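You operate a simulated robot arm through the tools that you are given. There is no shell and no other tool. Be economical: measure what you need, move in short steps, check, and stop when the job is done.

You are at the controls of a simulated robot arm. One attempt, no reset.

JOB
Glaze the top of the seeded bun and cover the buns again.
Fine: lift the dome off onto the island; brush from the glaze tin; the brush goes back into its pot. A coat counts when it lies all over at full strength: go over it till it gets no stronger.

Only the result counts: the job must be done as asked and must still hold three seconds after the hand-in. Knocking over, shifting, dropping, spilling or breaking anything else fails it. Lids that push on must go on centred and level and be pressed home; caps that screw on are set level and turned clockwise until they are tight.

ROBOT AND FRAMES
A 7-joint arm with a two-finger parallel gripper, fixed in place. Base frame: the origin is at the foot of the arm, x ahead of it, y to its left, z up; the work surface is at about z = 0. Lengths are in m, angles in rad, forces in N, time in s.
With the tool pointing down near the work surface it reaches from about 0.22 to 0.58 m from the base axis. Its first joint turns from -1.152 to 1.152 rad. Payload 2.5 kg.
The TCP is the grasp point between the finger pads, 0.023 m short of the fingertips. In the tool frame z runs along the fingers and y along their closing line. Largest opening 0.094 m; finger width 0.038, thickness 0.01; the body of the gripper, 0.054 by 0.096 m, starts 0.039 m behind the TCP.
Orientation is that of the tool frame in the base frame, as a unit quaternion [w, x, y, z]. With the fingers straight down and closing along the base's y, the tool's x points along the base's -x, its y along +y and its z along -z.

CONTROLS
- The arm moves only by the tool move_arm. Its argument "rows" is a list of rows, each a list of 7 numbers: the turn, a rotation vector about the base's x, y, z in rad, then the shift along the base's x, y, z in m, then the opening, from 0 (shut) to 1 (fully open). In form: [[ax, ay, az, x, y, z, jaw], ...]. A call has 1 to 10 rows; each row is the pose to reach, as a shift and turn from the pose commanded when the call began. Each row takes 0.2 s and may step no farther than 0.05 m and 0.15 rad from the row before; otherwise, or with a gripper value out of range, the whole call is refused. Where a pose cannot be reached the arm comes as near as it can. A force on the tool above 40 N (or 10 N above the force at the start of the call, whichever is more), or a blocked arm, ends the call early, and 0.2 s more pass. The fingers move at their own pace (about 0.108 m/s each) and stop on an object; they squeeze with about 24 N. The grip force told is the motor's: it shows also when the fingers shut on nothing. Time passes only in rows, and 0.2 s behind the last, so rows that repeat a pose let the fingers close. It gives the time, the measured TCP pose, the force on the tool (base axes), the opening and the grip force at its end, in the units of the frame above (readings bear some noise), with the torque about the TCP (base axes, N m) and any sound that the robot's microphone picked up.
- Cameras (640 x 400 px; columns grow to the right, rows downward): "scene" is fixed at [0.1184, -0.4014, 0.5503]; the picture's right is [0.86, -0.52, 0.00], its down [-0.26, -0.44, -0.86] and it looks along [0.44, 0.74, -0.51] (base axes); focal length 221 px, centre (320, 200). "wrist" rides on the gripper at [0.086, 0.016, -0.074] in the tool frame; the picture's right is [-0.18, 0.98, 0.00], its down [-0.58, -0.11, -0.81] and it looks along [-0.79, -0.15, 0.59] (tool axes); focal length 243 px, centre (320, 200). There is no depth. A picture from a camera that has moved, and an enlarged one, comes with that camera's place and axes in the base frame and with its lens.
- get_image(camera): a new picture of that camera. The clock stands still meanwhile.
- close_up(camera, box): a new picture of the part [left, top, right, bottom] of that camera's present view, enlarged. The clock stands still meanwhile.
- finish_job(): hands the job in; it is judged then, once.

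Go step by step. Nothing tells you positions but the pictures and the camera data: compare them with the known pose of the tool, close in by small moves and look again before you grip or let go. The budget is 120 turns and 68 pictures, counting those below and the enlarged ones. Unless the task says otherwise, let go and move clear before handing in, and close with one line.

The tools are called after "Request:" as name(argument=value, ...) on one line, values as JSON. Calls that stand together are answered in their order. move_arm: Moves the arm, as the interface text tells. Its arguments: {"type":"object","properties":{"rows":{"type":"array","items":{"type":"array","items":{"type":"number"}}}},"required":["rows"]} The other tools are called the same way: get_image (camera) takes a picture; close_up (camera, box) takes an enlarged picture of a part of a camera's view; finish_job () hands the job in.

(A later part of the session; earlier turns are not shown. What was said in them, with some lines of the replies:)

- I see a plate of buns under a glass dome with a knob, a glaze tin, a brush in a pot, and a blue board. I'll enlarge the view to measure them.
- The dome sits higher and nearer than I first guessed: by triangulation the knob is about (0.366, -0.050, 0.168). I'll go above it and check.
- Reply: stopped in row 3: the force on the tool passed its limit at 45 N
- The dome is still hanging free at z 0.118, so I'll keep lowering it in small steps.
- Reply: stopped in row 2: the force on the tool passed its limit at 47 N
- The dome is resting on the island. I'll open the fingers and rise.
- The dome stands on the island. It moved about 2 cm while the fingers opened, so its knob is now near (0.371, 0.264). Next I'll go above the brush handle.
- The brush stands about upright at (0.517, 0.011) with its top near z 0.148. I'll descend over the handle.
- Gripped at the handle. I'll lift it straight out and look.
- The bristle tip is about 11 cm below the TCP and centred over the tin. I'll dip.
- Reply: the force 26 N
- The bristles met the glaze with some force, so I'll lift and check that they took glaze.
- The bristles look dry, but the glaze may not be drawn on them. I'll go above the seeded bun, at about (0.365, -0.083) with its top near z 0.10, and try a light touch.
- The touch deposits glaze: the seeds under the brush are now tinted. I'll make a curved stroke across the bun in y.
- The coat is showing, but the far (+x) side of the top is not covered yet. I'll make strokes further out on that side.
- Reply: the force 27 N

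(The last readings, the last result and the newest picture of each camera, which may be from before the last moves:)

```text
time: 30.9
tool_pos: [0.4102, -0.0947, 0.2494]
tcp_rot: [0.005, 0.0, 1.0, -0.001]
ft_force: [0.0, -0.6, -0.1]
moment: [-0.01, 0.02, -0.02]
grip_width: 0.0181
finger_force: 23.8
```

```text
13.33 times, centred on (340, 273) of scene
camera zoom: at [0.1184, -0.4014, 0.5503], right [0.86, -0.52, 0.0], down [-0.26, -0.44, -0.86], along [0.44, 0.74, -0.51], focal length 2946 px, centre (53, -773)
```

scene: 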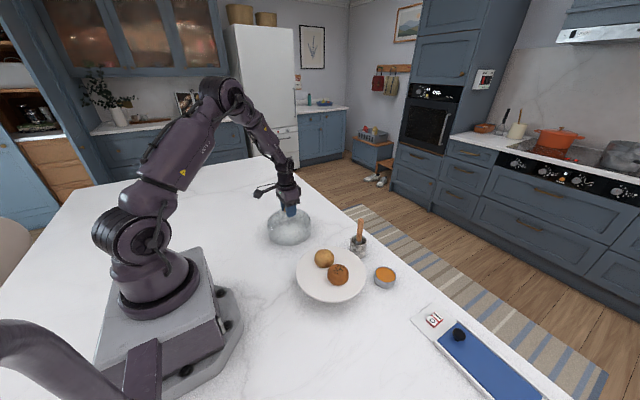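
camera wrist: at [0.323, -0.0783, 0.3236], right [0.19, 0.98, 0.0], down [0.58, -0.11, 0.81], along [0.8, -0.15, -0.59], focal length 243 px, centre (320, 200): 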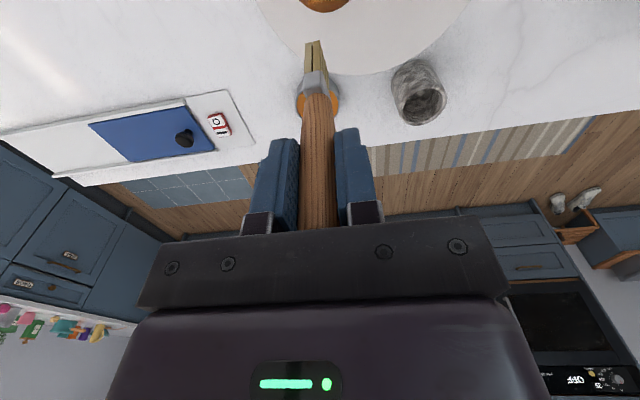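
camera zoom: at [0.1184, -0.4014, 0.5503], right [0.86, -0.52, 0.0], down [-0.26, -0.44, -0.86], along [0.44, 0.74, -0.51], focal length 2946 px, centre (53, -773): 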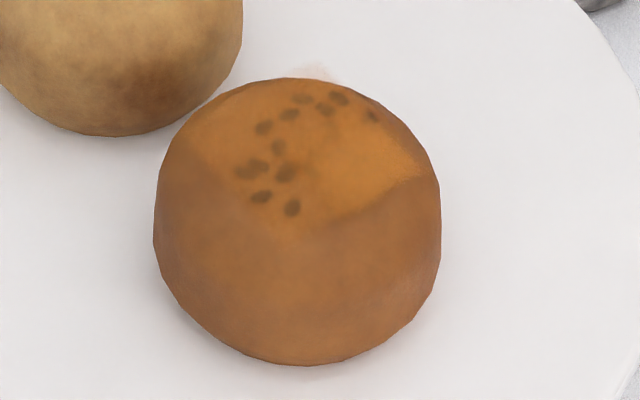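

The coat is clearly building up, and where I pressed more the seeds are almost hidden. I'll continue with moderately pressed strokes across the top.

Request:
move_arm(rows=[[0, 0, 0, -0.03, -0.006, -0.03, 0.05], [0, 0, 0, -0.044, -0.006, -0.0501, 0.05], [0, 0, 0, -0.044, 0.004, -0.0476, 0.05], [0, 0, 0, -0.044, 0.014, -0.0473, 0.05], [0, 0, 0, -0.044, 0.024, -0.0476, 0.05], [0, 0, 0, -0.044, 0.034, -0.0501, 0.05], [0, 0, 0, -0.044, 0.024, -0.0476, 0.05], [0, 0, 0, -0.044, 0.014, -0.0473, 0.05], [0, 0, 0, -0.044, 0.004, -0.0476, 0.05], [0, 0, 0, -0.044, -0.006, -0.0501, 0.05]])

```text
time: 33.1
tool_pos: [0.3656, -0.0997, 0.2034]
tcp_rot: [0.006, 0.0, 1.0, 0.001]
ft_force: [-0.9, 3.6, 13.4]
moment: [0.53, 0.18, 0.0]
grip_width: 0.0183
finger_force: 24.1
```

Request:
move_arm(rows=[[0, 0, 0, -0.014, 0, -0.0006, 0.05], [0, 0, 0, -0.014, 0.01, 0.0017, 0.05], [0, 0, 0, -0.014, 0.02, 0.002, 0.05], [0, 0, 0, -0.014, 0.03, 0.0017, 0.05], [0, 0, 0, -0.014, 0.04, -0.0006, 0.05], [0, 0, 0, -0.022, 0.036, -0.0025, 0.05], [0, 0, 0, -0.022, 0.03, -0.0007, 0.05], [0, 0, 0, -0.022, 0.02, -0.0004, 0.05], [0, 0, 0, -0.022, 0.01, -0.0007, 0.05], [0, 0, 0, -0.022, 0.004, -0.0025, 0.05]])

```text
time: 35.3
tool_pos: [0.3439, -0.0975, 0.2]
tcp_rot: [0.004, 0.0, 1.0, 0.0]
ft_force: [-5.2, 6.0, 18.6]
moment: [0.7, 0.57, 0.06]
grip_width: 0.0183
finger_force: 23.5
```

Request:
move_arm(rows=[[0, 0, 0, 0, 0, 0.012, 0.05], [0, 0, 0, 0.02, 0, 0.05, 0.05], [0, 0, 0, 0.064, 0, 0.06, 0.05], [0, 0, 0, 0.066, 0, 0.06, 0.05]])

Request:
close_up(camera="scene", box=[325, 258, 355, 288])

```text
time: 36.3
tool_pos: [0.4101, -0.0975, 0.2588]
tcp_rot: [0.004, 0.001, 1.0, -0.001]
ft_force: [-0.1, 0.1, 0.1]
moment: [0.02, 0.0, 0.0]
grip_width: 0.0179
finger_force: 24.4
```

```text
13.33 times, centred on (340, 273) of scene
camera zoom: at [0.1184, -0.4014, 0.5503], right [0.86, -0.52, 0.0], down [-0.26, -0.44, -0.86], along [0.44, 0.74, -0.51], focal length 2946 px, centre (53, -773)
```

zoom: 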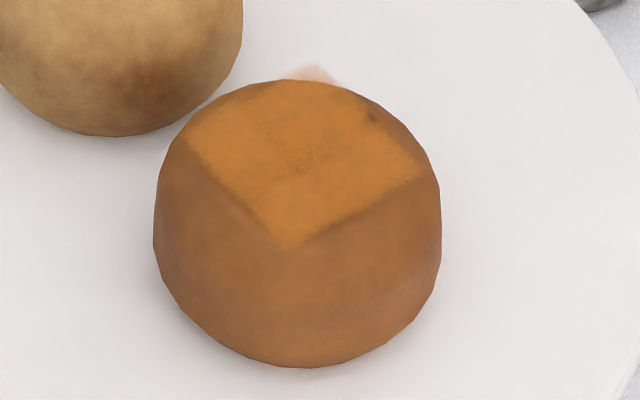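

The coat lies as a square patch (x 0.354–0.387, y -0.097–-0.064). It is still thin in the middle and on the far +x side, so I'll go over those again.

Request:
move_arm(rows=[[0, 0, 0, -0.03, 0, -0.035, 0.05], [0, 0, 0, -0.034, 0, -0.0565, 0.05], [0, 0, 0, -0.034, 0.008, -0.0552, 0.05], [0, 0, 0, -0.034, 0.017, -0.055, 0.05], [0, 0, 0, -0.034, 0.026, -0.0552, 0.05], [0, 0, 0, -0.034, 0.034, -0.0565, 0.05], [0, 0, 0, -0.022, 0.034, -0.057, 0.05], [0, 0, 0, -0.022, 0.026, -0.056, 0.05], [0, 0, 0, -0.022, 0.017, -0.0557, 0.05], [0, 0, 0, -0.022, 0.008, -0.056, 0.05]])

Request:
move_arm(rows=[[0, 0, 0, 0, -0.008, -0.001, 0.05], [0, 0, 0, 0, 0.001, 0.0003, 0.05], [0, 0, 0, 0, 0.009, 0.0003, 0.05], [0, 0, 0, 0, 0.018, 0, 0.05], [0, 0, 0, 0, 0.026, -0.001, 0.05], [0, 0, 0, -0.016, 0.018, 0.0009, 0.05], [0, 0, 0, -0.016, 0.009, 0.001, 0.05], [0, 0, 0, -0.016, 0.001, 0.0009, 0.05], [0, 0, 0, -0.016, 0.009, 0.001, 0.05], [0, 0, 0, -0.01, 0, 0.03, 0.05]])

Request:
move_arm(rows=[[0, 0, 0, 0.02, 0, 0.03, 0.05], [0, 0, 0, 0.05, 0, 0.03, 0.05]])

Request:
close_up(camera="scene", box=[325, 258, 355, 288])

```text
time: 38.5
tool_pos: [0.3881, -0.0887, 0.2025]
tcp_rot: [0.005, 0.001, 1.0, -0.001]
ft_force: [-0.2, 1.1, -0.3]
moment: [0.04, 0.0, -0.01]
grip_width: 0.018
finger_force: 23.7
```

```text
time: 40.7
tool_pos: [0.3777, -0.0895, 0.2338]
tcp_rot: [0.004, 0.001, 1.0, -0.001]
ft_force: [-0.9, 0.3, 0.2]
moment: [-0.04, -0.03, 0.01]
grip_width: 0.018
finger_force: 24.7
```

```text
time: 41.3
tool_pos: [0.4273, -0.0898, 0.2635]
tcp_rot: [0.004, 0.001, 1.0, -0.002]
ft_force: [-0.7, -0.7, 0.3]
moment: [-0.01, 0.01, -0.01]
grip_width: 0.0181
finger_force: 24.6
```

```text
13.33 times, centred on (340, 273) of scene
camera zoom: at [0.1184, -0.4014, 0.5503], right [0.86, -0.52, 0.0], down [-0.26, -0.44, -0.86], along [0.44, 0.74, -0.51], focal length 2946 px, centre (53, -773)
```

zoom: 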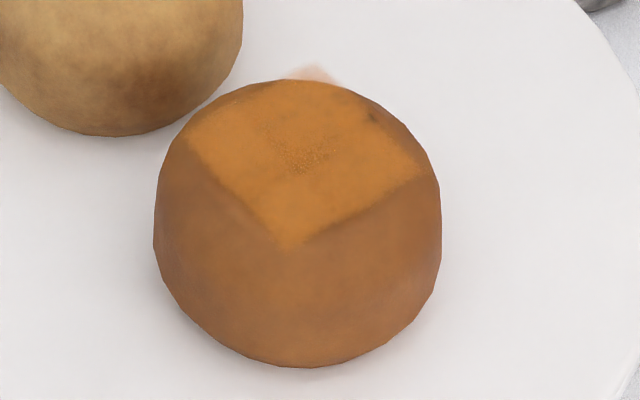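

Little changed and the last stroke read no contact, so I'll reload the brush and go over it again.

Request:
move_arm(rows=[[0, 0, 0, 0.042, -0.014, 0, 0.05], [0, 0, 0, 0.085, -0.028, 0, 0.05], [0, 0, 0, 0.085, -0.028, -0.045, 0.05], [0, 0, 0, 0.085, -0.028, -0.09, 0.05], [0, 0, 0, 0.085, -0.028, -0.12, 0.05], [0, 0, 0, 0.085, -0.028, -0.131, 0.05], [0, 0, 0, 0.085, -0.028, -0.1325, 0.05]])

Request:
close_up(camera="scene", box=[355, 220, 415, 290])

```text
time: 42.9
tool_pos: [0.5126, -0.119, 0.1298]
tcp_rot: [0.005, 0.001, 1.0, -0.001]
ft_force: [0.1, -0.3, 0.2]
moment: [-0.01, -0.01, 0.01]
grip_width: 0.0181
finger_force: 24.4
```

```text
5.71 times, centred on (385, 255) of scene
camera zoom: at [0.1184, -0.4014, 0.5503], right [0.86, -0.52, 0.0], down [-0.26, -0.44, -0.86], along [0.44, 0.74, -0.51], focal length 1263 px, centre (-51, -114)
```

zoom: 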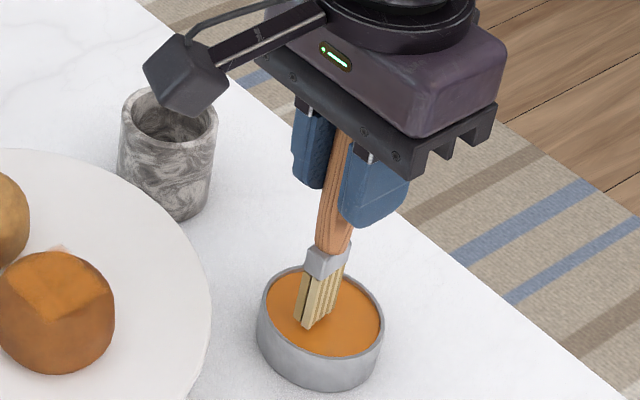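

The brush has slid up a few millimetres in the grip, so I'll lower until it touches the glaze.

Request:
move_arm(rows=[[0, 0, 0, 0, 0, -0.002, 0.05], [0, 0, 0, 0, 0, -0.003, 0.05]])

```text
time: 43.5
tool_pos: [0.5123, -0.1182, 0.1275]
tcp_rot: [0.005, 0.0, 1.0, -0.001]
ft_force: [-0.3, -0.4, -0.2]
moment: [-0.01, 0.03, 0.0]
grip_width: 0.018
finger_force: 24.0
```

Request:
move_arm(rows=[[0, 0, 0, 0, 0, -0.002, 0.05], [0, 0, 0, 0, 0, -0.003, 0.05]])

```text
time: 44.1
tool_pos: [0.5136, -0.1174, 0.125]
tcp_rot: [0.005, 0.001, 1.0, -0.001]
ft_force: [-2.8, -0.3, 8.7]
moment: [0.06, 0.2, 0.01]
grip_width: 0.0181
finger_force: 24.4
```

Request:
move_arm(rows=[[0, 0, 0, 0, 0, 0.045, 0.05], [0, 0, 0, 0, 0, 0.09, 0.05], [0, 0, 0, -0.02, 0.005, 0.13, 0.05], [0, 0, 0, -0.06, 0.016, 0.13, 0.05], [0, 0, 0, -0.1, 0.027, 0.13, 0.05], [0, 0, 0, -0.143, 0.037, 0.12, 0.05], [0, 0, 0, -0.143, 0.037, 0.085, 0.05], [0, 0, 0, -0.143, 0.037, 0.077, 0.05]])

```text
time: 45.9
tool_pos: [0.368, -0.0792, 0.2024]
tcp_rot: [0.005, 0.001, 1.0, -0.001]
ft_force: [0.1, 0.7, -0.3]
moment: [0.0, 0.01, -0.02]
grip_width: 0.018
finger_force: 24.2
```

Request:
move_arm(rows=[[0, 0, 0, 0, 0, -0.002, 0.05], [0, 0, 0, 0, 0, -0.003, 0.05]])

```text
time: 46.5
tool_pos: [0.3689, -0.0797, 0.1988]
tcp_rot: [0.005, 0.0, 1.0, -0.001]
ft_force: [-2.8, 0.5, 8.4]
moment: [0.01, 0.16, -0.01]
grip_width: 0.0181
finger_force: 23.4
```

Request:
move_arm(rows=[[0, 0, 0, 0, 0.008, 0, 0.05], [0, 0, 0, 0, 0.016, -0.001, 0.05], [0, 0, 0, 0.012, 0.016, -0.001, 0.05], [0, 0, 0, 0.012, 0.008, -0.0003, 0.05], [0, 0, 0, 0.012, 0, -0.0003, 0.05], [0, 0, 0, 0.012, -0.008, -0.0003, 0.05], [0, 0, 0, 0.012, -0.016, -0.001, 0.05], [0, 0, 0, 0, -0.016, -0.001, 0.05], [0, 0, 0, 0, -0.008, 0, 0.05], [0, 0, 0, 0, 0, 0, 0.05]])

Request:
move_arm(rows=[[0, 0, 0, 0.02, 0, -0.001, 0.05], [0, 0, 0, 0.02, 0.008, -0.0015, 0.05], [0, 0, 0, 0.02, 0.016, -0.002, 0.05], [0, 0, 0, 0.02, 0.008, -0.0015, 0.05], [0, 0, 0, 0.02, 0, -0.0012, 0.05], [0, 0, 0, 0.02, -0.008, -0.0015, 0.05], [0, 0, 0, 0.02, -0.016, -0.002, 0.05], [0, 0, 0, 0.02, -0.016, 0.02, 0.05], [0, 0, 0, 0.06, -0.016, 0.05, 0.05]])

Request:
close_up(camera="scene", box=[325, 258, 355, 288])

```text
time: 48.7
tool_pos: [0.3707, -0.0791, 0.1977]
tcp_rot: [0.004, 0.002, 1.0, 0.0]
ft_force: [-0.4, -0.2, 0.5]
moment: [0.01, -0.01, 0.02]
grip_width: 0.0179
finger_force: 24.4
```

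```text
time: 50.7
tool_pos: [0.4278, -0.0962, 0.2519]
tcp_rot: [0.004, 0.001, 1.0, -0.002]
ft_force: [-0.2, -0.6, 0.2]
moment: [0.01, 0.0, -0.03]
grip_width: 0.0179
finger_force: 23.8
```

```text
13.33 times, centred on (340, 273) of scene
camera zoom: at [0.1184, -0.4014, 0.5503], right [0.86, -0.52, 0.0], down [-0.26, -0.44, -0.86], along [0.44, 0.74, -0.51], focal length 2946 px, centre (53, -773)
```

zoom: 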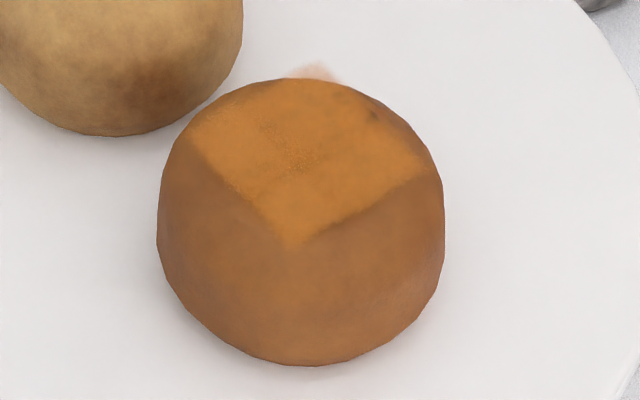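

The near part is covered, but the far edge still looks thin from here. I'll move to get a view of it from the wrist camera.

Request:
move_arm(rows=[[0, 0, 0, -0.02, 0.015, 0.02, 0.05], [0, 0, 0, -0.05, 0.035, 0.025, 0.05], [0, 0, 0, -0.08, 0.051, 0.025, 0.05], [0, 0, 0, -0.08, 0.051, 0.025, 0.05]])

Request:
close_up(camera="wrist", box=[240, 10, 320, 70])

```text
time: 51.7
tool_pos: [0.3484, -0.0438, 0.272]
tcp_rot: [0.004, 0.0, 1.0, -0.001]
ft_force: [0.6, 0.3, -0.5]
moment: [-0.01, 0.02, 0.0]
grip_width: 0.0181
finger_force: 24.2
```

```text
6.67 times, centred on (280, 40) of wrist
camera zoom: at [0.2614, -0.0284, 0.3458], right [0.18, 0.98, 0.0], down [0.57, -0.11, 0.81], along [0.8, -0.15, -0.58], focal length 1618 px, centre (587, 1267)
```

zoom: 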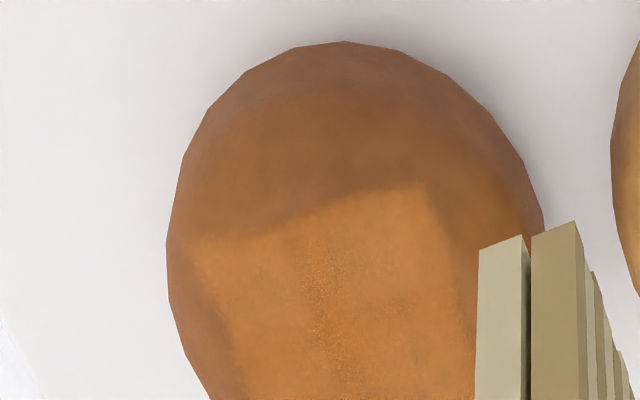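

Request:
move_arm(rows=[[0, 0, 0, -0.01, 0.035, 0, 0.05], [0, 0, 0, -0.02, 0.04, 0, 0.05]])

Request:
close_up(camera="wrist", box=[200, 20, 290, 90])

```text
time: 52.3
tool_pos: [0.3284, -0.0042, 0.2745]
tcp_rot: [0.005, 0.001, 1.0, -0.001]
ft_force: [0.0, -0.1, 0.4]
moment: [0.0, 0.0, 0.01]
grip_width: 0.0176
finger_force: 24.0
```

```text
5.71 times, centred on (245, 55) of wrist
camera zoom: at [0.2414, 0.0109, 0.3468], right [0.19, 0.98, 0.0], down [0.57, -0.11, 0.81], along [0.8, -0.15, -0.58], focal length 1386 px, centre (749, 1029)
```

zoom: 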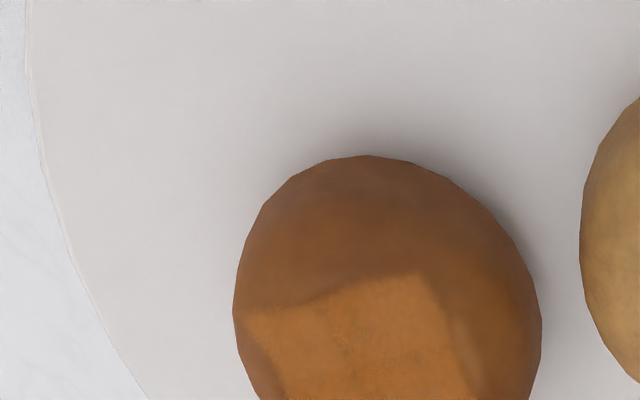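

Request:
close_up(camera="wrist", box=[220, 50, 300, 110])

```text
6.67 times, centred on (260, 80) of wrist
camera zoom: at [0.2414, 0.0109, 0.3468], right [0.19, 0.98, 0.0], down [0.57, -0.11, 0.81], along [0.8, -0.15, -0.58], focal length 1618 px, centre (720, 1000)
```

zoom: 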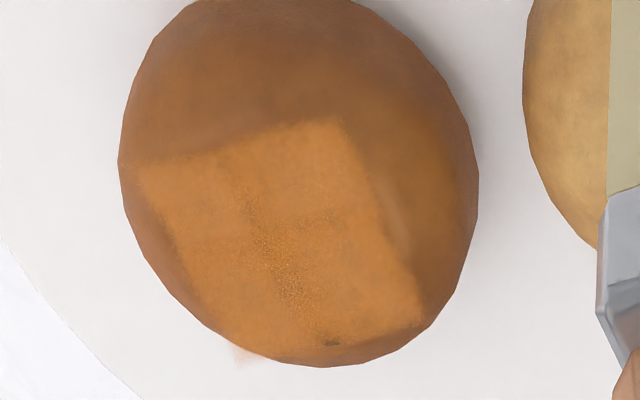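

The patch is good except along its far (+x) edge, where one seed still shows. I'll work the far shoulder with the brush set further out.

Request:
move_arm(rows=[[0, 0, 0, 0.03, -0.035, 0, 0.05], [0, 0, 0, 0.06, -0.07, 0, 0.05], [0, 0, 0, 0.069, -0.0755, -0.03, 0.05], [0, 0, 0, 0.069, -0.0755, -0.065, 0.05], [0, 0, 0, 0.069, -0.0755, -0.077, 0.05], [0, 0, 0, 0.069, -0.0755, -0.079, 0.05]])

```text
time: 53.7
tool_pos: [0.3997, -0.082, 0.1959]
tcp_rot: [0.008, 0.002, 1.0, -0.001]
ft_force: [-2.7, -0.4, 20.6]
moment: [-0.09, 0.38, -0.01]
grip_width: 0.0178
finger_force: 24.3
```

Request:
move_arm(rows=[[0, 0, 0, 0, 0, 0.0018, 0.05], [0, 0, 0, 0, 0.008, 0.0016, 0.05], [0, 0, 0, 0, 0.016, 0.001, 0.05], [0, 0, 0, 0, 0.008, 0.0014, 0.05], [0, 0, 0, 0, 0, 0.0014, 0.05], [0, 0, 0, 0, -0.008, 0.0014, 0.05], [0, 0, 0, 0, -0.016, 0.001, 0.05], [0, 0, 0, -0.008, -0.016, 0.001, 0.05]])

```text
time: 55.5
tool_pos: [0.3908, -0.0984, 0.1954]
tcp_rot: [0.006, 0.001, 1.0, -0.002]
ft_force: [4.6, 0.2, 8.0]
moment: [0.02, -0.36, 0.02]
grip_width: 0.0178
finger_force: 23.6
```

Request:
move_arm(rows=[[0, 0, 0, 0, 0.008, 0.0003, 0.05], [0, 0, 0, 0, 0.016, 0.0003, 0.05], [0, 0, 0, 0, 0.024, 0.0003, 0.05], [0, 0, 0, 0, 0.032, 0, 0.05], [0, 0, 0, 0, 0.024, 0.0002, 0.05], [0, 0, 0, 0, 0.016, 0.0002, 0.05], [0, 0, 0, 0, 0.016, 0.02, 0.05], [0, 0, 0, -0.03, 0.05, 0.06, 0.05], [0, 0, 0, -0.06, 0.075, 0.075, 0.05], [0, 0, 0, -0.06, 0.095, 0.08, 0.05]])

Request:
close_up(camera="wrist", box=[220, 50, 300, 110])

Request:
close_up(camera="scene", box=[325, 258, 355, 288])

```text
refused: row 8 steps farther than a row can; nothing moved
```

```text
6.67 times, centred on (260, 80) of wrist
camera zoom: at [0.3034, -0.0816, 0.2688], right [0.19, 0.98, 0.0], down [0.57, -0.11, 0.81], along [0.8, -0.15, -0.58], focal length 1618 px, centre (720, 1000)
```

zoom: 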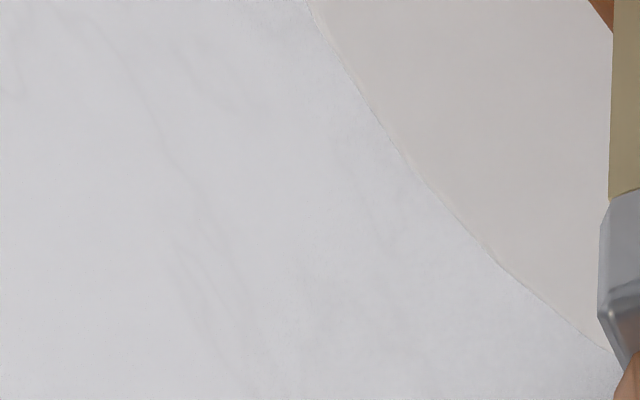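

```text
13.33 times, centred on (340, 273) of scene
camera zoom: at [0.1184, -0.4014, 0.5503], right [0.86, -0.52, 0.0], down [-0.26, -0.44, -0.86], along [0.44, 0.74, -0.51], focal length 2946 px, centre (53, -773)
```

zoom: 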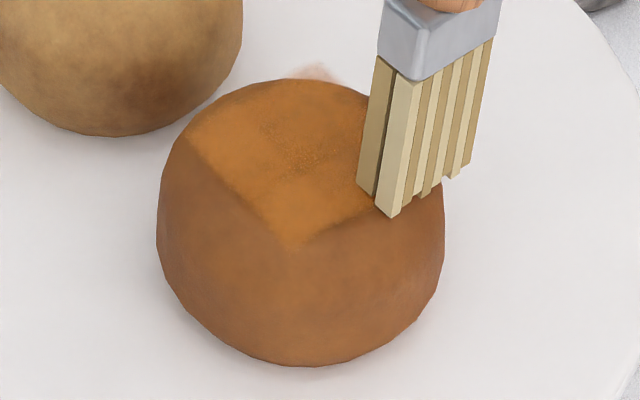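

Request:
move_arm(rows=[[0, 0, 0, 0.004, 0.008, 0, 0.05], [0, 0, 0, 0.004, 0.016, 0, 0.05], [0, 0, 0, 0.004, 0.024, 0, 0.05], [0, 0, 0, 0.004, 0.032, 0, 0.05], [0, 0, 0, 0.004, 0.024, 0, 0.05], [0, 0, 0, 0.004, 0.016, 0, 0.05], [0, 0, 0, 0.004, 0.008, 0, 0.05], [0, 0, 0, 0, 0.016, 0, 0.05]])

Request:
move_arm(rows=[[0, 0, 0, 0, 0, 0.03, 0.05], [0, 0, 0, -0.02, 0.02, 0.065, 0.05], [0, 0, 0, -0.045, 0.05, 0.078, 0.05], [0, 0, 0, -0.061, 0.0755, 0.078, 0.05], [0, 0, 0, -0.061, 0.0755, 0.078, 0.05]])

Request:
close_up(camera="wrist", box=[220, 50, 300, 110])

```text
time: 57.3
tool_pos: [0.392, -0.0842, 0.1966]
tcp_rot: [0.007, 0.003, 1.0, -0.003]
ft_force: [6.6, -6.0, 14.1]
moment: [-0.64, -0.44, 0.03]
grip_width: 0.0183
finger_force: 24.1
```

```text
time: 58.5
tool_pos: [0.3294, -0.0055, 0.2746]
tcp_rot: [0.005, 0.001, 1.0, 0.0]
ft_force: [0.8, 0.9, -0.1]
moment: [0.0, -0.02, 0.03]
grip_width: 0.0183
finger_force: 23.9
```

```text
6.67 times, centred on (260, 80) of wrist
camera zoom: at [0.242, 0.0106, 0.347], right [0.19, 0.98, 0.0], down [0.57, -0.11, 0.81], along [0.8, -0.15, -0.58], focal length 1618 px, centre (720, 1000)
```

zoom: 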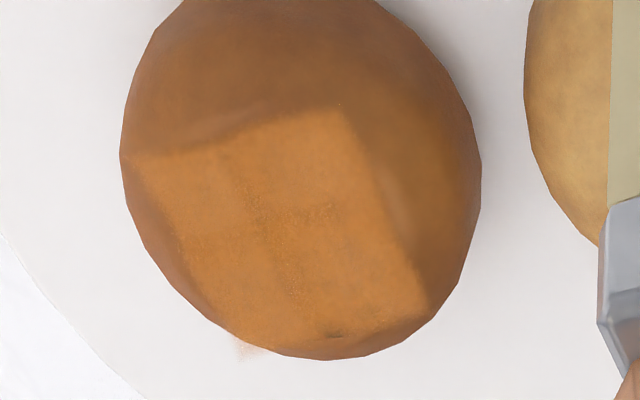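

The remaining seed lies half outside the patch edge, and the rest looks even. To be sure of full strength, I'll reload and make one more complete light pass, then compare.

Request:
move_arm(rows=[[0, 0, 0, 0.037, -0.022, 0, 0.05], [0, 0, 0, 0.074, -0.044, 0, 0.05], [0, 0, 0, 0.111, -0.066, 0, 0.05], [0, 0, 0, 0.148, -0.089, 0, 0.05], [0, 0, 0, 0.185, -0.111, 0, 0.05], [0, 0, 0, 0.185, -0.111, -0.045, 0.05], [0, 0, 0, 0.185, -0.111, -0.09, 0.05], [0, 0, 0, 0.185, -0.111, -0.13, 0.05], [0, 0, 0, 0.185, -0.111, -0.147, 0.05], [0, 0, 0, 0.185, -0.111, -0.149, 0.05]])

```text
time: 60.7
tool_pos: [0.5148, -0.1178, 0.1246]
tcp_rot: [0.004, 0.001, 1.0, -0.001]
ft_force: [-0.3, -0.6, -0.4]
moment: [0.0, 0.03, -0.01]
grip_width: 0.0183
finger_force: 24.1
```

Request:
move_arm(rows=[[0, 0, 0, 0, 0, -0.002, 0.05], [0, 0, 0, 0, 0, -0.003, 0.05]])

```text
time: 61.3
tool_pos: [0.5134, -0.116, 0.1215]
tcp_rot: [0.005, 0.0, 1.0, -0.001]
ft_force: [0.1, -0.9, 0.9]
moment: [0.01, 0.01, 0.0]
grip_width: 0.0181
finger_force: 23.6
```

Request:
move_arm(rows=[[0, 0, 0, 0, 0, -0.001, 0.05], [0, 0, 0, 0, 0, -0.002, 0.05]])

```text
time: 61.9
tool_pos: [0.5147, -0.1174, 0.1215]
tcp_rot: [0.006, 0.001, 1.0, 0.0]
ft_force: [-6.2, -0.2, 18.2]
moment: [0.11, 0.6, 0.0]
grip_width: 0.0181
finger_force: 23.7
```

Request:
move_arm(rows=[[0, 0, 0, 0, 0, 0.045, 0.05], [0, 0, 0, 0, 0, 0.09, 0.05], [0, 0, 0, -0.02, 0.005, 0.13, 0.05], [0, 0, 0, -0.06, 0.016, 0.13, 0.05], [0, 0, 0, -0.1, 0.027, 0.13, 0.05], [0, 0, 0, -0.138, 0.036, 0.115, 0.05], [0, 0, 0, -0.138, 0.036, 0.082, 0.05], [0, 0, 0, -0.138, 0.036, 0.076, 0.05]])

```text
time: 63.7
tool_pos: [0.3757, -0.0794, 0.1954]
tcp_rot: [0.005, 0.0, 1.0, -0.001]
ft_force: [-3.4, 1.7, 10.1]
moment: [0.1, 0.28, 0.04]
grip_width: 0.0181
finger_force: 24.0
```

Request:
move_arm(rows=[[0, 0, 0, 0, 0, 0.0005, 0.05], [0, 0, 0, 0, 0.009, 0.0005, 0.05], [0, 0, 0, 0, 0.017, 0, 0.05], [0, 0, 0, 0.01, 0.017, 0, 0.05], [0, 0, 0, 0.01, 0.008, 0, 0.05], [0, 0, 0, 0.01, 0, 0, 0.05], [0, 0, 0, 0.01, -0.009, 0, 0.05], [0, 0, 0, 0.01, -0.017, -0.0005, 0.05], [0, 0, 0, 0, -0.017, -0.0005, 0.05], [0, 0, 0, 0, -0.009, 0, 0.05]])

Request:
move_arm(rows=[[0, 0, 0, -0.012, 0, 0, 0.05], [0, 0, 0, -0.012, 0.009, 0, 0.05], [0, 0, 0, -0.012, 0.018, 0, 0.05], [0, 0, 0, -0.012, 0.026, -0.0005, 0.05], [0, 0, 0, -0.02, 0.026, -0.0007, 0.05], [0, 0, 0, -0.02, 0.018, -0.0005, 0.05], [0, 0, 0, -0.02, 0.009, -0.0005, 0.05], [0, 0, 0, -0.02, 0, -0.0005, 0.05], [0, 0, 0, -0.02, -0.008, -0.0007, 0.05], [0, 0, 0, -0.012, -0.008, -0.0005, 0.05]])

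```text
time: 65.9
tool_pos: [0.375, -0.0905, 0.1956]
tcp_rot: [0.005, 0.001, 1.0, -0.001]
ft_force: [-0.2, -5.1, 10.0]
moment: [-0.54, -0.07, -0.01]
grip_width: 0.0178
finger_force: 23.5
```

```text
time: 68.1
tool_pos: [0.364, -0.0977, 0.1955]
tcp_rot: [0.003, 0.001, 1.0, -0.001]
ft_force: [-2.3, 0.0, 5.5]
moment: [-0.01, 0.18, -0.02]
grip_width: 0.0182
finger_force: 24.0
```

Request:
move_arm(rows=[[0, 0, 0, 0.012, 0, 0.0005, 0.05], [0, 0, 0, 0.028, -0.001, 0, 0.05], [0, 0, 0, 0.028, 0.009, 0.0003, 0.05], [0, 0, 0, 0.028, 0.018, 0.0003, 0.05], [0, 0, 0, 0.028, 0.027, 0.0003, 0.05], [0, 0, 0, 0.028, 0.035, 0, 0.05], [0, 0, 0, 0.028, 0.026, 0, 0.05], [0, 0, 0, 0.028, 0.017, 0, 0.05], [0, 0, 0, 0.028, 0.008, 0, 0.05], [0, 0, 0, 0.028, 0, -0.0003, 0.05]])

Request:
move_arm(rows=[[0, 0, 0, 0, 0, 0.03, 0.05], [0, 0, 0, -0.02, 0.03, 0.06, 0.05], [0, 0, 0, -0.04, 0.065, 0.08, 0.05], [0, 0, 0, -0.063, 0.092, 0.08, 0.05], [0, 0, 0, -0.063, 0.092, 0.08, 0.05]])

Request:
close_up(camera="wrist", box=[220, 50, 300, 110])

Request:
close_up(camera="scene", box=[325, 258, 355, 288])

```text
time: 70.3
tool_pos: [0.3927, -0.0972, 0.1931]
tcp_rot: [0.004, 0.001, 1.0, -0.001]
ft_force: [-0.9, 0.6, 0.9]
moment: [0.04, 0.0, -0.03]
grip_width: 0.0178
finger_force: 23.4
```

```text
time: 71.5
tool_pos: [0.3278, -0.0048, 0.275]
tcp_rot: [0.005, 0.001, 1.0, -0.001]
ft_force: [0.2, -0.1, 0.6]
moment: [0.02, 0.0, 0.0]
grip_width: 0.0179
finger_force: 24.2
```

```text
6.67 times, centred on (260, 80) of wrist
camera zoom: at [0.239, 0.011, 0.3481], right [0.19, 0.98, 0.0], down [0.57, -0.11, 0.81], along [0.8, -0.15, -0.58], focal length 1618 px, centre (720, 1000)
```

zoom: 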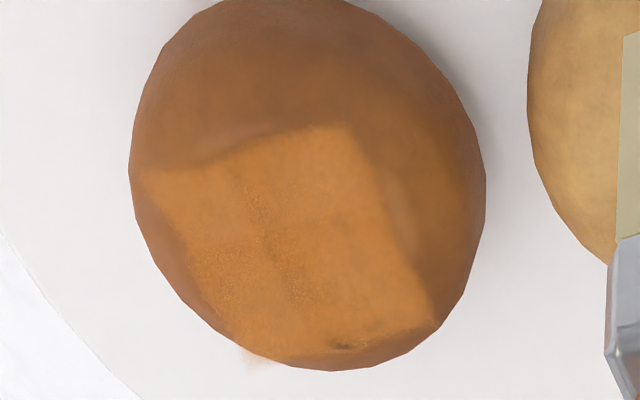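

```text
13.33 times, centred on (340, 273) of scene
camera zoom: at [0.1184, -0.4014, 0.5503], right [0.86, -0.52, 0.0], down [-0.26, -0.44, -0.86], along [0.44, 0.74, -0.51], focal length 2946 px, centre (53, -773)
```

zoom: 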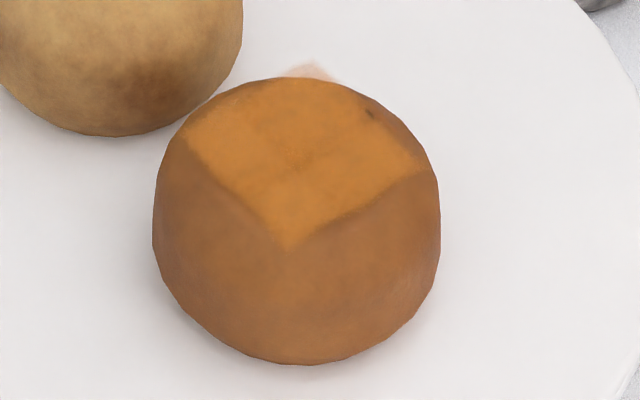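

The coat looks the same as before, so it gets no stronger. Next the brush goes back over its pot.

Request:
move_arm(rows=[[0, 0, 0, 0.045, 0.004, 0, 0.05], [0, 0, 0, 0.09, 0.008, 0, 0.05], [0, 0, 0, 0.135, 0.012, 0, 0.05], [0, 0, 0, 0.18, 0.016, 0, 0.05], [0, 0, 0, 0.191, 0.017, -0.03, 0.05], [0, 0, 0, 0.191, 0.017, -0.075, 0.05], [0, 0, 0, 0.191, 0.017, -0.088, 0.05], [0, 0, 0, 0.191, 0.017, -0.088, 0.05]])

Request:
close_up(camera="scene", box=[325, 190, 405, 260])

Request:
close_up(camera="wrist", box=[250, 0, 390, 100])

```text
time: 73.3
tool_pos: [0.5202, 0.0129, 0.1869]
tcp_rot: [0.004, 0.001, 1.0, 0.0]
ft_force: [0.4, 0.1, -0.7]
moment: [0.04, -0.01, -0.03]
grip_width: 0.0184
finger_force: 23.8
```

```text
5.71 times, centred on (365, 225) of scene
camera zoom: at [0.1184, -0.4014, 0.5503], right [0.86, -0.52, 0.0], down [-0.26, -0.44, -0.86], along [0.44, 0.74, -0.51], focal length 1263 px, centre (63, 57)
```

zoom: 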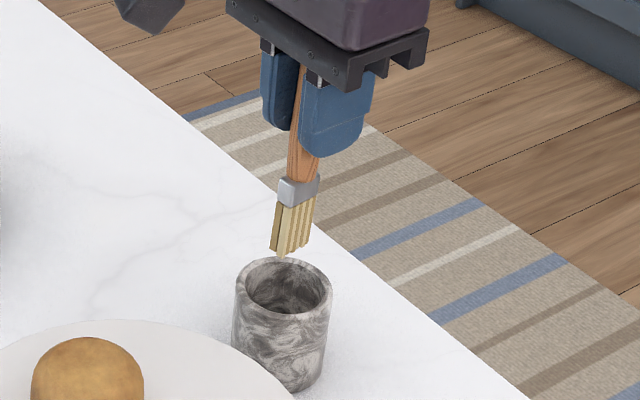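

```text
4.00 times, centred on (320, 50) of wrist
camera zoom: at [0.4334, 0.0278, 0.2597], right [0.19, 0.98, 0.0], down [0.57, -0.11, 0.81], along [0.8, -0.15, -0.58], focal length 970 px, centre (320, 800)
```

zoom: 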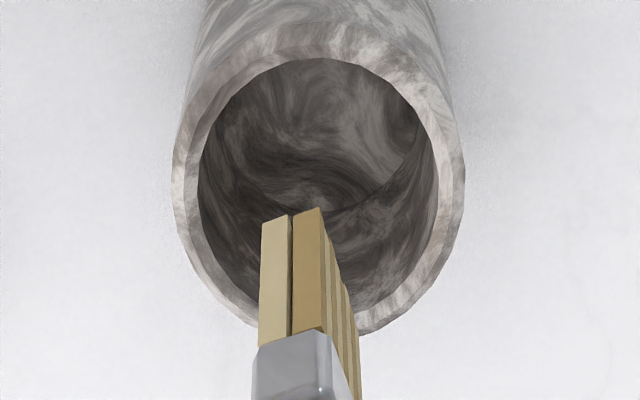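

The pot is almost directly under the brush. I'll correct slightly and lower it in.

Request:
move_arm(rows=[[0, 0, 0, 0.004, 0.001, 0, 0.05], [0, 0, 0, 0.004, 0.001, -0.025, 0.05], [0, 0, 0, 0.004, 0.001, -0.045, 0.05], [0, 0, 0, 0.004, 0.001, -0.06, 0.05], [0, 0, 0, 0.004, 0.001, -0.07, 0.05]])

Request:
close_up(camera="scene", box=[325, 190, 405, 260])

Request:
close_up(camera="wrist", box=[240, 0, 400, 140])

```text
time: 74.5
tool_pos: [0.5241, 0.0115, 0.1178]
tcp_rot: [0.005, 0.002, 1.0, 0.0]
ft_force: [0.0, 0.1, -0.2]
moment: [0.01, -0.01, 0.0]
grip_width: 0.0178
finger_force: 24.2
```

```text
5.71 times, centred on (365, 225) of scene
camera zoom: at [0.1184, -0.4014, 0.5503], right [0.86, -0.52, 0.0], down [-0.26, -0.44, -0.86], along [0.44, 0.74, -0.51], focal length 1263 px, centre (63, 57)
```

zoom: 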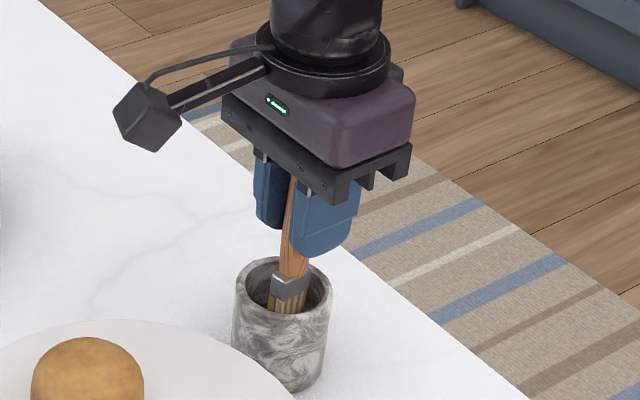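

```text
2.86 times, centred on (320, 70) of wrist
camera zoom: at [0.4365, 0.0287, 0.1899], right [0.19, 0.98, 0.0], down [0.57, -0.11, 0.81], along [0.8, -0.15, -0.58], focal length 693 px, centre (320, 571)
```

zoom: 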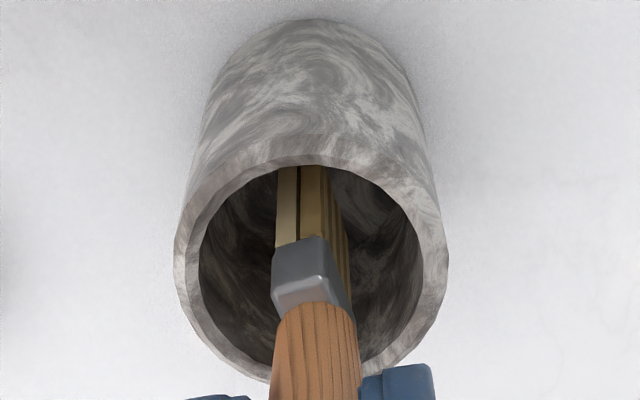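

Request:
move_arm(rows=[[0, 0, 0, 0, 0, -0.003, 0.05], [0, 0, 0, 0, 0, -0.006, 0.05], [0, 0, 0, 0, 0, -0.008, 0.05]])

```text
time: 75.3
tool_pos: [0.5251, 0.0117, 0.1094]
tcp_rot: [0.004, 0.002, 1.0, -0.001]
ft_force: [-0.2, 0.1, 0.0]
moment: [0.01, -0.02, -0.03]
grip_width: 0.0179
finger_force: 23.8
```

Request:
move_arm(rows=[[0, 0, 0, 0, 0, -0.002, 0.05], [0, 0, 0, 0, 0, -0.004, 0.05]])

```text
time: 75.9
tool_pos: [0.525, 0.0128, 0.107]
tcp_rot: [0.006, 0.001, 1.0, -0.001]
ft_force: [-6.3, -1.2, 16.8]
moment: [-0.06, 0.55, 0.01]
grip_width: 0.0181
finger_force: 24.6
```

The bristles are on the pot floor. I'll ease the pressure, open the fingers and rise.

Request:
move_arm(rows=[[0, 0, 0, 0, 0, 0.002, 0.05], [0, 0, 0, 0, 0, 0.002, 0.3], [0, 0, 0, 0, 0, 0.002, 0.7], [0, 0, 0, 0, 0, 0.002, 1], [0, 0, 0, 0, 0, 0.002, 1], [0, 0, 0, 0, 0, 0.03, 1], [0, 0, 0, 0, 0, 0.07, 1], [0, 0, 0, 0, 0, 0.115, 1]])

Request:
get_image(camera="scene")

```text
time: 77.7
tool_pos: [0.521, 0.0137, 0.2208]
tcp_rot: [0.005, 0.002, 1.0, -0.001]
ft_force: [-0.7, 0.7, 0.4]
moment: [0.04, 0.01, 0.0]
grip_width: 0.0939
finger_force: 0.1
```

```text
8 pictures are left
```

scene: 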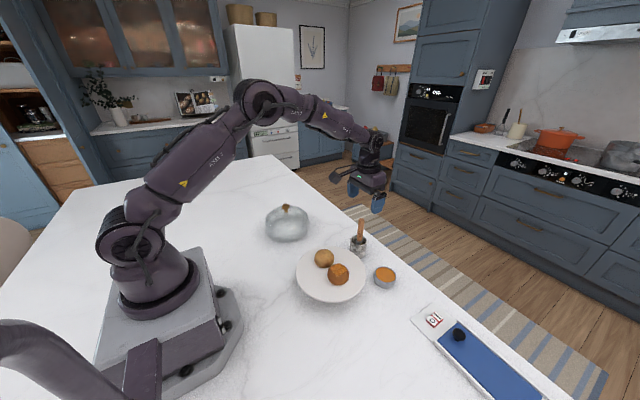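

The brush stands in its pot. I'll go to the dome on the island.

Request:
move_arm(rows=[[0, 0, 0, -0.022, 0.036, 0, 1], [0, 0, 0, -0.044, 0.072, 0, 1], [0, 0, 0, -0.066, 0.108, 0, 1], [0, 0, 0, -0.088, 0.144, 0, 1], [0, 0, 0, -0.11, 0.18, 0, 1], [0, 0, 0, -0.132, 0.216, -0.01, 1], [0, 0, 0, -0.154, 0.25, -0.03, 1], [0, 0, 0, -0.154, 0.25, -0.06, 1], [0, 0, 0, -0.154, 0.25, -0.06, 1]])

Request:
get_image(camera="wrist")

```text
time: 79.7
tool_pos: [0.3696, 0.2627, 0.1589]
tcp_rot: [0.004, 0.0, 1.0, 0.0]
ft_force: [-0.1, 0.2, 0.0]
moment: [-0.02, 0.0, 0.01]
grip_width: 0.0939
finger_force: 0.0
```

```text
7 pictures are left
camera wrist: at [0.2815, 0.2794, 0.2322], right [0.19, 0.98, 0.0], down [0.57, -0.11, 0.81], along [0.8, -0.15, -0.58], focal length 243 px, centre (320, 200)
```

wrist: 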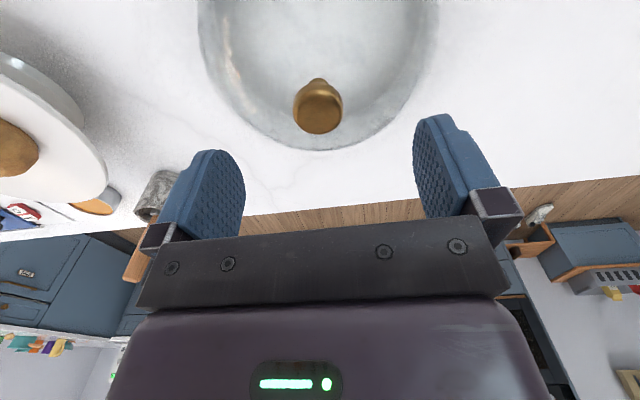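

Request:
move_arm(rows=[[0, 0, 0, -0.001, 0, -0.025, 1], [0, 0, 0, -0.001, 0, -0.048, 1], [0, 0, 0, -0.001, 0, -0.048, 0.6], [0, 0, 0, -0.001, 0, -0.048, 0.3], [0, 0, 0, -0.001, 0, -0.048, 0.1], [0, 0, 0, -0.001, 0, -0.048, 0.1], [0, 0, 0, -0.001, 0, -0.048, 0.1]])

```text
time: 81.3
tool_pos: [0.3682, 0.2628, 0.1119]
tcp_rot: [0.004, 0.001, 1.0, -0.001]
ft_force: [0.6, 0.6, -0.5]
moment: [-0.01, -0.12, -0.01]
grip_width: 0.0293
finger_force: 23.3
```

Gripped without pushing. I'll compare the knob's place in the grip with before.

Request:
get_image(camera="wrist")

```text
6 pictures are left
camera wrist: at [0.2808, 0.2793, 0.1843], right [0.19, 0.98, 0.0], down [0.57, -0.11, 0.81], along [0.8, -0.15, -0.58], focal length 243 px, centre (320, 200)
```

wrist: 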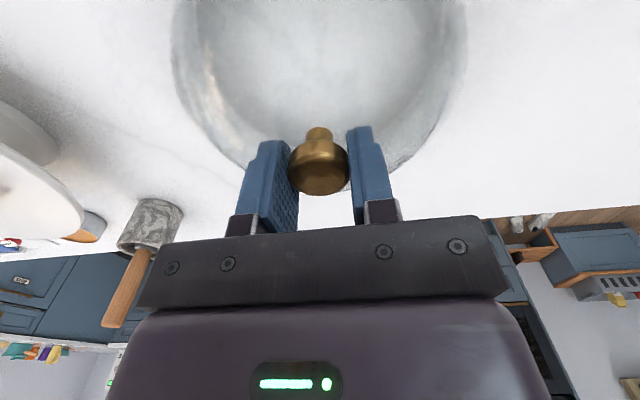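

Request:
move_arm(rows=[[0, 0, 0, 0, 0, 0.01, 0.1], [0, 0, 0, 0, 0, 0.05, 0.1], [0, 0, 0, 0, 0, 0.095, 0.1], [0, 0, 0, 0, 0, 0.14, 0.1], [0, 0, 0, 0, 0, 0.185, 0.1], [0, 0, 0, 0, 0, 0.19, 0.1]])

Request:
move_arm(rows=[[0, 0, 0, 0, -0.04, 0, 0.1], [0, 0, 0, 0, -0.085, 0, 0.1], [0, 0, 0, 0, -0.13, 0, 0.1], [0, 0, 0, 0, -0.175, 0, 0.1], [0, 0, 0, 0, -0.22, 0, 0.1], [0, 0, 0, 0, -0.265, 0, 0.1], [0, 0, 0, 0, -0.3, 0, 0.1], [0, 0, 0, 0, -0.3128, 0, 0.1], [0, 0, 0, 0, -0.3128, 0, 0.1]])

Request:
close_up(camera="scene", box=[270, 170, 430, 310])

```text
time: 82.7
tool_pos: [0.3705, 0.263, 0.3035]
tcp_rot: [0.004, 0.001, 1.0, -0.001]
ft_force: [-1.0, 0.3, -1.2]
moment: [0.0, 0.01, 0.0]
grip_width: 0.029
finger_force: 23.9
```

```text
time: 84.7
tool_pos: [0.371, -0.052, 0.3009]
tcp_rot: [0.005, 0.001, 1.0, -0.001]
ft_force: [-0.8, 0.2, -1.5]
moment: [-0.02, 0.0, 0.03]
grip_width: 0.0288
finger_force: 24.2
```

```text
2.86 times, centred on (350, 240) of scene
camera zoom: at [0.1184, -0.4014, 0.5503], right [0.86, -0.52, 0.0], down [-0.26, -0.44, -0.86], along [0.44, 0.74, -0.51], focal length 631 px, centre (234, 86)
```

zoom: 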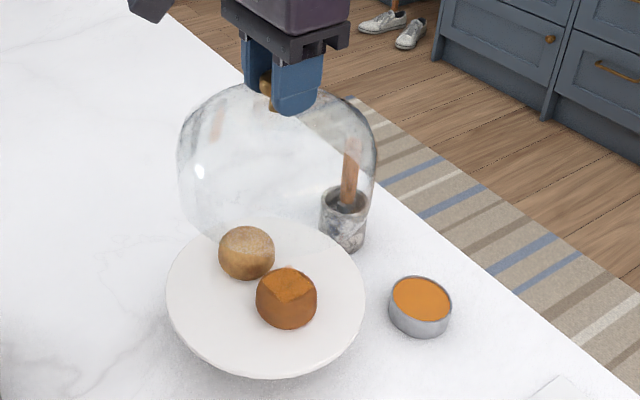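

Request:
move_arm(rows=[[0, 0, 0, -0.001, 0.001, -0.04, 0.1], [0, 0, 0, -0.001, 0.001, -0.08, 0.1], [0, 0, 0, -0.001, 0.001, -0.11, 0.1], [0, 0, 0, -0.001, 0.001, -0.12, 0.1], [0, 0, 0, -0.001, 0.001, -0.12, 0.1]])

Request:
close_up(camera="scene", box=[280, 210, 420, 310])

```text
time: 85.9
tool_pos: [0.3682, -0.0495, 0.1826]
tcp_rot: [0.004, 0.001, 1.0, -0.002]
ft_force: [-0.1, 0.2, -1.6]
moment: [0.01, 0.02, -0.03]
grip_width: 0.0291
finger_force: 24.4
```

```text
4.00 times, centred on (350, 260) of scene
camera zoom: at [0.1185, -0.4014, 0.5503], right [0.86, -0.52, 0.0], down [-0.26, -0.44, -0.86], along [0.44, 0.74, -0.51], focal length 884 px, centre (200, -40)
```

zoom: 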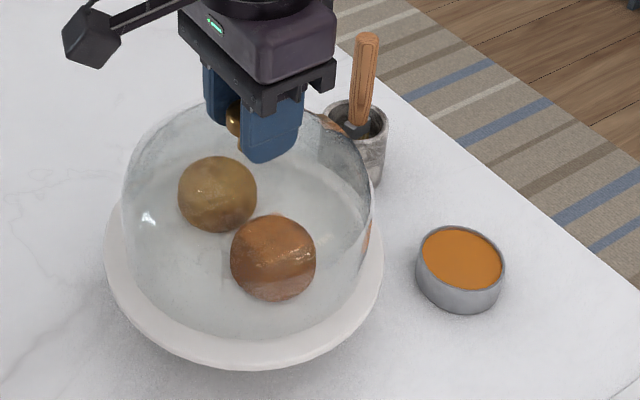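

The dome outline matches its first position. I'll lower the last few millimetres gently.

Request:
move_arm(rows=[[0, 0, 0, 0, 0, -0.0015, 0.1], [0, 0, 0, 0, 0, -0.003, 0.1]])

```text
time: 86.5
tool_pos: [0.367, -0.0491, 0.1776]
tcp_rot: [0.006, 0.001, 1.0, -0.001]
ft_force: [0.1, -0.3, -2.3]
moment: [0.02, 0.02, -0.01]
grip_width: 0.0291
finger_force: 24.0
```

Request:
move_arm(rows=[[0, 0, 0, 0, 0, -0.001, 0.1], [0, 0, 0, 0, 0, -0.002, 0.1]])

```text
time: 87.1
tool_pos: [0.3685, -0.0491, 0.1775]
tcp_rot: [0.005, 0.001, 1.0, -0.001]
ft_force: [-2.9, 0.8, 5.0]
moment: [-0.01, 0.12, 0.01]
grip_width: 0.029
finger_force: 23.9
```

The dome is seated lightly. I'll open and rise.

Request:
move_arm(rows=[[0, 0, 0, 0, 0, 0.0005, 0.4], [0, 0, 0, 0, 0, 0.0005, 0.8], [0, 0, 0, 0, 0, 0.0005, 1], [0, 0, 0, 0, 0, 0.0005, 1], [0, 0, 0, 0, 0, 0.03, 1], [0, 0, 0, 0, 0, 0.07, 1], [0, 0, 0, 0, 0, 0.115, 1], [0, 0, 0, 0, 0, 0.16, 1]])

Request:
close_up(camera="scene", box=[280, 210, 420, 310])

```text
time: 88.9
tool_pos: [0.3693, -0.0486, 0.3378]
tcp_rot: [0.005, 0.001, 1.0, 0.0]
ft_force: [0.3, -0.1, 0.5]
moment: [0.0, 0.0, -0.05]
grip_width: 0.0939
finger_force: 0.1
```

```text
4.00 times, centred on (350, 260) of scene
camera zoom: at [0.1184, -0.4014, 0.5503], right [0.86, -0.52, 0.0], down [-0.26, -0.44, -0.86], along [0.44, 0.74, -0.51], focal length 884 px, centre (200, -40)
```

zoom: 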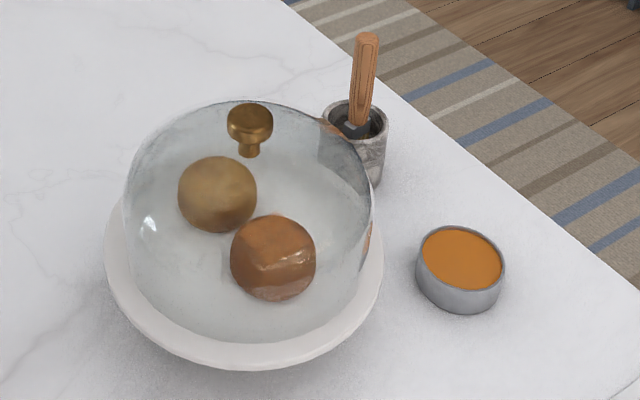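

The dome sits level and about where it first was, within about 2 mm. The brush is in its pot, the tin has not moved and the arm is clear, so I'm handing in.

Request:
finish_job()

```text
The job is handed in.
```

I glazed the top of the seeded bun until the coat got no stronger, put the brush back in its pot and set the dome back over the buns. The seeded bun shifted about a millimetre while I brushed it.
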